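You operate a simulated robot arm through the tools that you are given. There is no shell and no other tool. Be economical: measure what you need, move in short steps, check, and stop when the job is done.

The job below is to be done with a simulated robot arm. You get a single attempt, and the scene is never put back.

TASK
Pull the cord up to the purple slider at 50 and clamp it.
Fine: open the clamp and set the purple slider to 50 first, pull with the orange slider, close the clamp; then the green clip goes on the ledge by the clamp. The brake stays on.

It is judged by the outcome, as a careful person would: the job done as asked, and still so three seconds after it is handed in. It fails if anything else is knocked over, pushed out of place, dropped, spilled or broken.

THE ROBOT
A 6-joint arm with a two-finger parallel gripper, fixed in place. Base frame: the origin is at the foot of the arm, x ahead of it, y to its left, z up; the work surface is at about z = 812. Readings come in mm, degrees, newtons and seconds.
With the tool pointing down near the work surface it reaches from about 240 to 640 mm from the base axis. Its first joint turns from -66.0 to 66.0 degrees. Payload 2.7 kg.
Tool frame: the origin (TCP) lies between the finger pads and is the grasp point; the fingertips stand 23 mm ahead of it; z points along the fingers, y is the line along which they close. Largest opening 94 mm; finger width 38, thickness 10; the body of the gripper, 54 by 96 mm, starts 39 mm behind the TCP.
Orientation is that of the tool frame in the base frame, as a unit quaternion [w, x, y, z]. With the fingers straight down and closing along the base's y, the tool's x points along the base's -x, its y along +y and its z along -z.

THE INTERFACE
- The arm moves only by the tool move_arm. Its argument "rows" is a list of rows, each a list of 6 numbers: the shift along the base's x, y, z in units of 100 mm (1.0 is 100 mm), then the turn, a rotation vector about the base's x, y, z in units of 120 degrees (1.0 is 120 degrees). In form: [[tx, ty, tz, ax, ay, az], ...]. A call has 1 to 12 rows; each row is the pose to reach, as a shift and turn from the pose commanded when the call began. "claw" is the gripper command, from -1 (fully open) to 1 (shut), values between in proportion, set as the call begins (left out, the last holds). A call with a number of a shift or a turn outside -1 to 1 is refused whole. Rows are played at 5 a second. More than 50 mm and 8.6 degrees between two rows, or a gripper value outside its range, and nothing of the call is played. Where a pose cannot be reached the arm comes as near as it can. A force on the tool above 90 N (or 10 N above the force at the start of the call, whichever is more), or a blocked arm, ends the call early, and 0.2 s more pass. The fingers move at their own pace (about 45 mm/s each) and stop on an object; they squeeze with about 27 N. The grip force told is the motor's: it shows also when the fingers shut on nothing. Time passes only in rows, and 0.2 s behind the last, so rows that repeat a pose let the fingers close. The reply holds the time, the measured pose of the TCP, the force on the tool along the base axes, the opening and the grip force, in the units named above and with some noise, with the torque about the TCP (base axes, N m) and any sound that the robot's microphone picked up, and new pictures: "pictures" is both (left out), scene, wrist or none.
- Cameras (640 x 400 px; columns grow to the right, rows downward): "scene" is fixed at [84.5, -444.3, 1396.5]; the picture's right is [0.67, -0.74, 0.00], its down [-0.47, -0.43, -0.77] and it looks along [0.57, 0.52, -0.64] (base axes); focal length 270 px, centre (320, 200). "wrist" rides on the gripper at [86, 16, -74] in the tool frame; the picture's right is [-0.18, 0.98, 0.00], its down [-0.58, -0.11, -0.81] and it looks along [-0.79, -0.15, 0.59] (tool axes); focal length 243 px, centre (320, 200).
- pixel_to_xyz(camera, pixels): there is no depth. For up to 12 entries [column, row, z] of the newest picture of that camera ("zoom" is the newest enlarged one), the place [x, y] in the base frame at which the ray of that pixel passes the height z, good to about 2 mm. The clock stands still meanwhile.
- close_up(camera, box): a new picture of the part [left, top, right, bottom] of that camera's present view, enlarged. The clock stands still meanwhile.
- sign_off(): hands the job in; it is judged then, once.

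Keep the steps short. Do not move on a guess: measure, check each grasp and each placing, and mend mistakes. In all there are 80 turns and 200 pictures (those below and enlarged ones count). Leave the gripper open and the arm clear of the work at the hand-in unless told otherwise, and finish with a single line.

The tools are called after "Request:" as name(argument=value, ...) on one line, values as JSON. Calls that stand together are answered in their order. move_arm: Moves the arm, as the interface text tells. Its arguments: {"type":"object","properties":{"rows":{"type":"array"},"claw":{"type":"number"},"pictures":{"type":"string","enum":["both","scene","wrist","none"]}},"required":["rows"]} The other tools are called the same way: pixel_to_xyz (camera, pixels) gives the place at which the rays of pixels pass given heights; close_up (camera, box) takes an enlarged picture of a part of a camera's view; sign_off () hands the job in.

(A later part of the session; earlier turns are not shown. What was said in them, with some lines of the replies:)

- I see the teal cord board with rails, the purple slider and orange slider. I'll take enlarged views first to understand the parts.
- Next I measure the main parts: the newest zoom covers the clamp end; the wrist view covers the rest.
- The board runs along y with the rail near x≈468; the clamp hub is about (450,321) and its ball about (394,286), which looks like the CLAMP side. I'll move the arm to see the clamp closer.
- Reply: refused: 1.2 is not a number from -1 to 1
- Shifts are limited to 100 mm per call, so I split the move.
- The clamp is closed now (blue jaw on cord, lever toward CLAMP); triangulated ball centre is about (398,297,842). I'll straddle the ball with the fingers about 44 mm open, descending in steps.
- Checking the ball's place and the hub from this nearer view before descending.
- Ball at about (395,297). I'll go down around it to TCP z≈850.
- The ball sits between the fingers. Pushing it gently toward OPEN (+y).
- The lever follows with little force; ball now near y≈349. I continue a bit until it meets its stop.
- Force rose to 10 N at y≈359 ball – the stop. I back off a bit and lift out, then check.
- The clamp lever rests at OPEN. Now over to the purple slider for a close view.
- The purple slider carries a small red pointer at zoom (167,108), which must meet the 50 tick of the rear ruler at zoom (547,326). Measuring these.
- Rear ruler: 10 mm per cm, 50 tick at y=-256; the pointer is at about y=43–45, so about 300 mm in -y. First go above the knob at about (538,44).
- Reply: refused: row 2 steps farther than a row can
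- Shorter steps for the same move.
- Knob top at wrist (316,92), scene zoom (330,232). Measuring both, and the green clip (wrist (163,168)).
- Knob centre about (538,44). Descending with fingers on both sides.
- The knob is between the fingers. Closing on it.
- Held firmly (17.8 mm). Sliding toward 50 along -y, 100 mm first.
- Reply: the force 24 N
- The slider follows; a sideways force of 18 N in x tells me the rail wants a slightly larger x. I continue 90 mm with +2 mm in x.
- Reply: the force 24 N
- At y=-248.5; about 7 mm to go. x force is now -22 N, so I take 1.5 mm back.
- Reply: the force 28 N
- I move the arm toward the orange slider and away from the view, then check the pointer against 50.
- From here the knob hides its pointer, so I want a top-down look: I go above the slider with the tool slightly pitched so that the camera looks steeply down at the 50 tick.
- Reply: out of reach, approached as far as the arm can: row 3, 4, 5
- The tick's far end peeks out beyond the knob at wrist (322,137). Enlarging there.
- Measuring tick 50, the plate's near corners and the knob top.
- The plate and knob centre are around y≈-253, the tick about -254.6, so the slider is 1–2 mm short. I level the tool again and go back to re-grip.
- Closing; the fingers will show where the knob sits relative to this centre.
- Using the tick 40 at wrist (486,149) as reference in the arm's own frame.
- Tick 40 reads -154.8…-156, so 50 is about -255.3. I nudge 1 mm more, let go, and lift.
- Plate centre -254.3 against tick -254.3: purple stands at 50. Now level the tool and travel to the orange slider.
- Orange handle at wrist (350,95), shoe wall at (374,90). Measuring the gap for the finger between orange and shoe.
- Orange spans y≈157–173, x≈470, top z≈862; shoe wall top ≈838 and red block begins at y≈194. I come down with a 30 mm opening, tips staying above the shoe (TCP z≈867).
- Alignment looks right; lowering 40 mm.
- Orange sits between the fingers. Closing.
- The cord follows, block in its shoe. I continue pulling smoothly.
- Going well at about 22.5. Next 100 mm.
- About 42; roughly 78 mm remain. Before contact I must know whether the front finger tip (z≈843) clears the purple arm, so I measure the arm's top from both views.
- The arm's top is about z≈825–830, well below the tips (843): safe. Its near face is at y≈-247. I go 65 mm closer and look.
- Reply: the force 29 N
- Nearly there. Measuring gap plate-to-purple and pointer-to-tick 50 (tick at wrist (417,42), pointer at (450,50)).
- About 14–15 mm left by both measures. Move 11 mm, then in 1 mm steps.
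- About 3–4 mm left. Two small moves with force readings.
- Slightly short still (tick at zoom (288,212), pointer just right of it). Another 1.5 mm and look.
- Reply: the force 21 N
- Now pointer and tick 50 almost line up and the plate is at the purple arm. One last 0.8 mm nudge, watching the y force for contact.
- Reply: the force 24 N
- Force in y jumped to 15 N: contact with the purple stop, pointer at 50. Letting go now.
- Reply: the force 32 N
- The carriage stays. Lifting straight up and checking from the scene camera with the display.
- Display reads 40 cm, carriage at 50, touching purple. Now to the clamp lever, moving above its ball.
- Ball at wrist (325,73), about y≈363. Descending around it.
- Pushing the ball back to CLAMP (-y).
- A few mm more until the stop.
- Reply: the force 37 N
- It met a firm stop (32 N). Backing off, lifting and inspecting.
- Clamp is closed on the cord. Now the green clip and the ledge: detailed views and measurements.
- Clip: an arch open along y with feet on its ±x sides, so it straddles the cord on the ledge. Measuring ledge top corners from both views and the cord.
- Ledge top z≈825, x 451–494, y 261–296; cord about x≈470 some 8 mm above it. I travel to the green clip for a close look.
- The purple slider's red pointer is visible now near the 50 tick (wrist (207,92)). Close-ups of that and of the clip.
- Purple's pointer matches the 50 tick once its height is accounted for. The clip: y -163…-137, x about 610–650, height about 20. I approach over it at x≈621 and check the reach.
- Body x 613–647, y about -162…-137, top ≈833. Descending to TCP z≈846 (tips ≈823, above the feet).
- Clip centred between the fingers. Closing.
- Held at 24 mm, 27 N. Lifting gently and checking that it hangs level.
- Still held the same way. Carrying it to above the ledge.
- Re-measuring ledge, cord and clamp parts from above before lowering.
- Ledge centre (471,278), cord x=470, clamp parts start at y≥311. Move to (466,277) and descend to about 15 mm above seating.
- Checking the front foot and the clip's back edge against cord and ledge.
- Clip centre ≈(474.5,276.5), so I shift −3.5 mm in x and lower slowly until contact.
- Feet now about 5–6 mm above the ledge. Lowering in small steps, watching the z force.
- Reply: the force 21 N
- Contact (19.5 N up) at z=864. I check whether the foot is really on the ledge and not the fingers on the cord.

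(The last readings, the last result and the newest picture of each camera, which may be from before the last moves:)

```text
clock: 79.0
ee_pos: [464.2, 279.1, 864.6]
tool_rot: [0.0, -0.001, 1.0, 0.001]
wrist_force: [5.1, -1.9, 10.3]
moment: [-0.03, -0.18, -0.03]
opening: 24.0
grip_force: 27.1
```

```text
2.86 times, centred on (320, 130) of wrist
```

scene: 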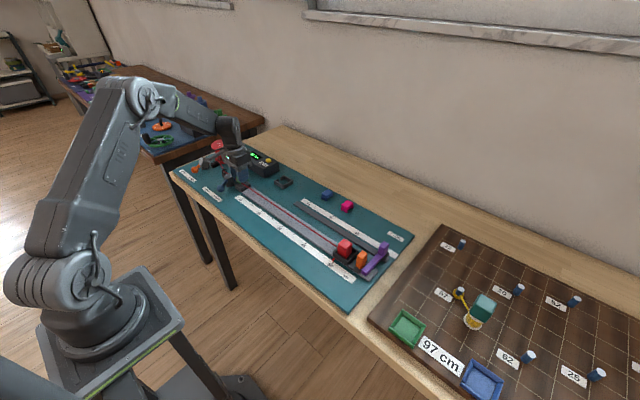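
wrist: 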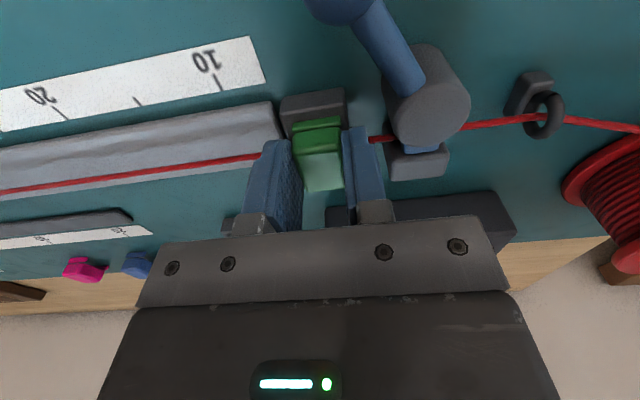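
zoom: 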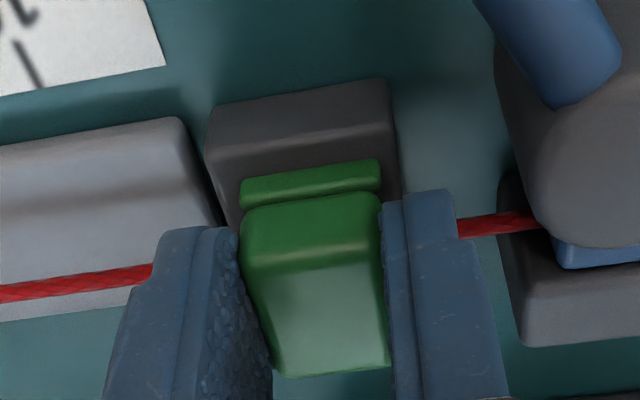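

Foot underside and ledge top agree to about 1 mm (z≈828), feet on both sides of the cord. Opening just 4 mm per side to release.

Request:
move_arm(rows=[[0, 0, 0, 0, 0, 0], [0, 0, 0, 0, 0, 0], [0, 0, 0, 0, 0, 0]], claw=0.32, pictures="wrist")

Request:
close_up(camera="wrist", box=[240, 60, 400, 200])

Request:
close_up(camera="scene", box=[225, 165, 265, 195])

```text
clock: 79.8
ee_pos: [464.6, 277.9, 862.1]
tool_rot: [0.0, -0.001, 1.0, 0.0]
wrist_force: [0.3, 0.6, -1.4]
moment: [0.01, 0.03, -0.02]
opening: 31.9
grip_force: 0.0
```

wrist: 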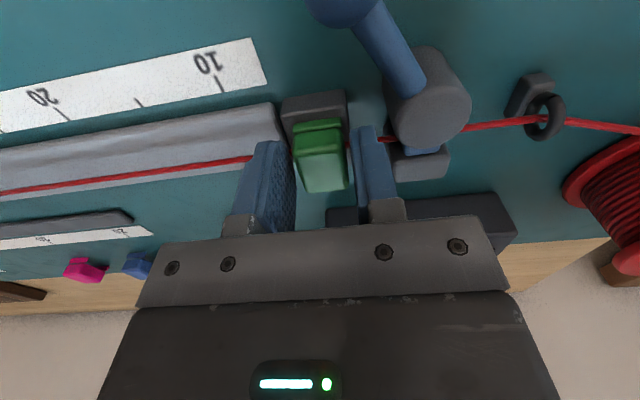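

```text
2.86 times, centred on (320, 130) of wrist
```

zoom: 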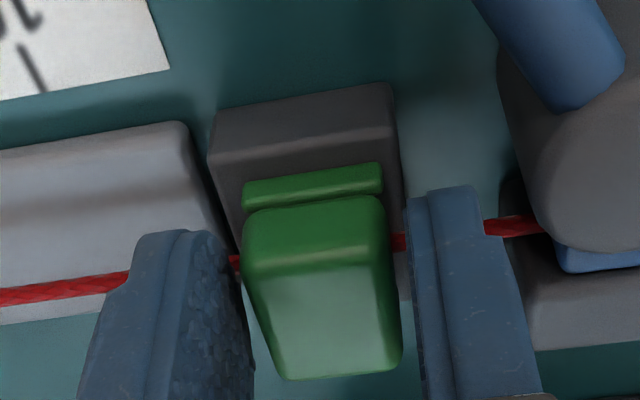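

```text
13.33 times, centred on (245, 180) of scene
```

zoom: 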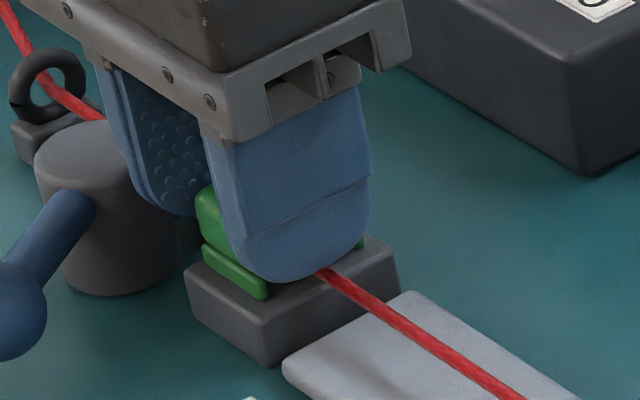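

The clip stands by itself, no drop. Lifting straight up, then checking.

Request:
move_arm(rows=[[0, 0, 0.15, 0, 0, 0], [0, 0, 0.4, 0, 0, 0], [0, 0, 0.8, 0, 0, 0], [0, 0, 1.0, 0, 0, 0]], pictures="none")

Request:
move_arm(rows=[[-0.4, -0.2, 0.1, 0, 0, 0], [-0.8, -0.5, 0.3, 0, 0, 0], [-1.0, -0.9, 0.4, 0, 0, 0], [-1.0, -1.0, 0.4, 0, 0, 0]], claw=-1, pictures="both")

Request:
close_up(camera="scene", box=[225, 165, 265, 195])

Request:
close_up(camera="wrist", box=[340, 60, 500, 180])

Request:
close_up(camera="scene", box=[170, 130, 420, 300])

```text
clock: 80.8
ee_pos: [465.4, 277.9, 963.4]
tool_rot: [0.0, -0.001, 1.0, 0.0]
wrist_force: [-0.1, 0.2, 0.4]
moment: [-0.03, 0.0, -0.03]
opening: 32.2
grip_force: 0.0
```

```text
refused: row 2 steps farther than a row can; nothing moved
```

```text
13.33 times, centred on (245, 180) of scene
```

zoom: 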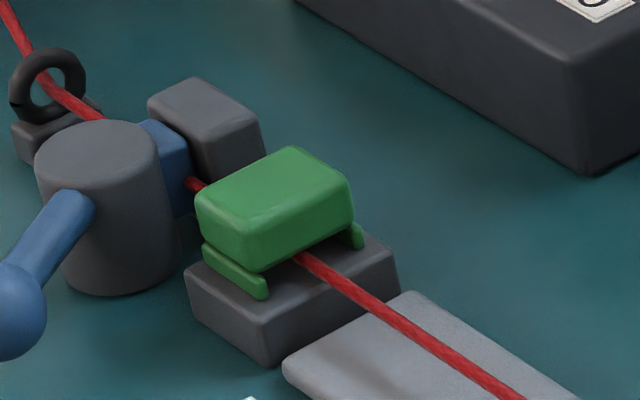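

```text
3.33 times, centred on (420, 120) of wrist
```

zoom: 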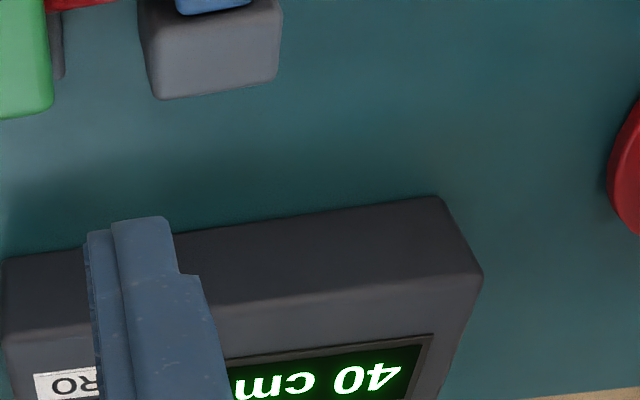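

```text
2.35 times, centred on (295, 215) of scene
```

zoom: 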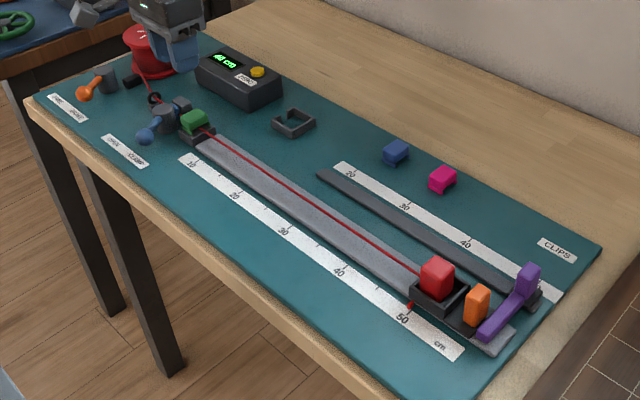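

The clip sits astride the cord on the ledge beside the closed clamp; 40 cm still shown. Retracting the arm with the gripper open, then a last check.

Request:
move_arm(rows=[[-0.3, -0.2, 0.1, 0, 0, 0], [-0.6, -0.4, 0.3, 0, 0, 0], [-0.9, -0.6, 0.5, 0, 0, 0], [-1.0, -0.9, 0.7, 0, 0, 0], [-1.0, -1.0, 1.0, 0, 0, 0], [-1.0, -1.0, 1.0, 0, 0, 0]], claw=-1, pictures="both")

Request:
close_up(camera="scene", box=[325, 230, 400, 280])

Request:
close_up(camera="scene", box=[175, 130, 285, 205])

```text
clock: 82.2
ee_pos: [365.1, 175.0, 1062.2]
tool_rot: [-0.001, -0.001, 1.0, 0.0]
wrist_force: [0.4, 0.6, -0.5]
moment: [0.03, -0.01, -0.01]
opening: 93.9
grip_force: 0.0
```

scene: 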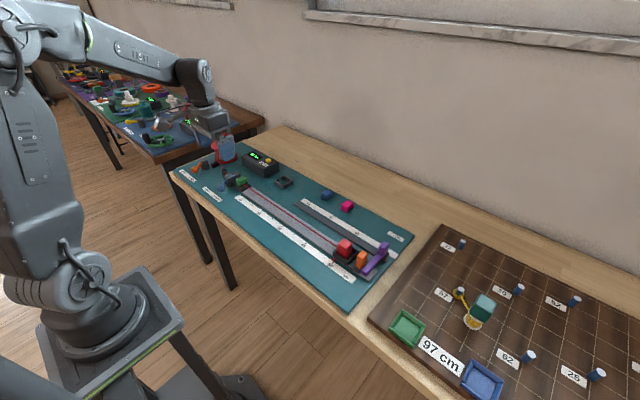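
wrist: 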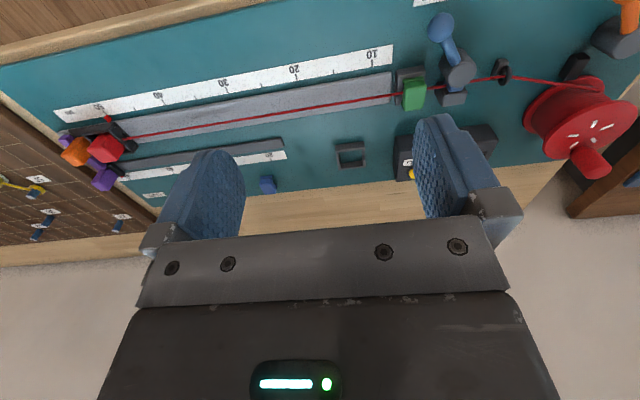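

```text
8.00 times, centred on (362, 255) of scene
```

zoom: 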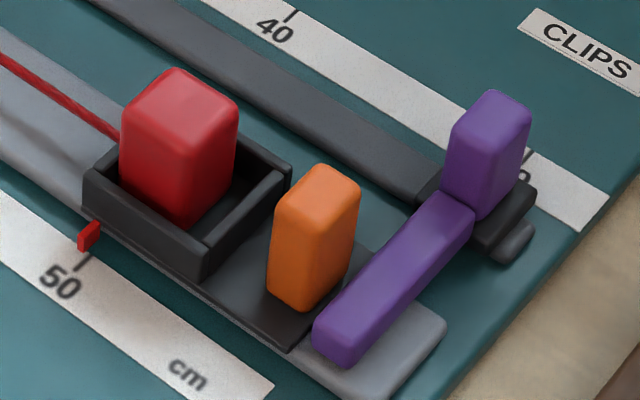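

```text
5.33 times, centred on (230, 168) of scene
```

zoom: 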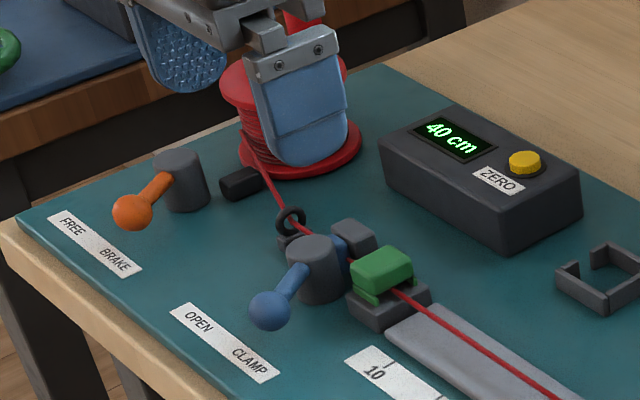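

Everything is in place: purple at 50, carriage touching it with the pointer at 50, clamp closed, brake on, and clip on the ledge. Handing in.

Request:
sign_off()

```text
The job is handed in.
```

The cord is pulled up to the purple slider at 50 and clamped, the green clip is on the ledge by the clamp, and the brake is still on.
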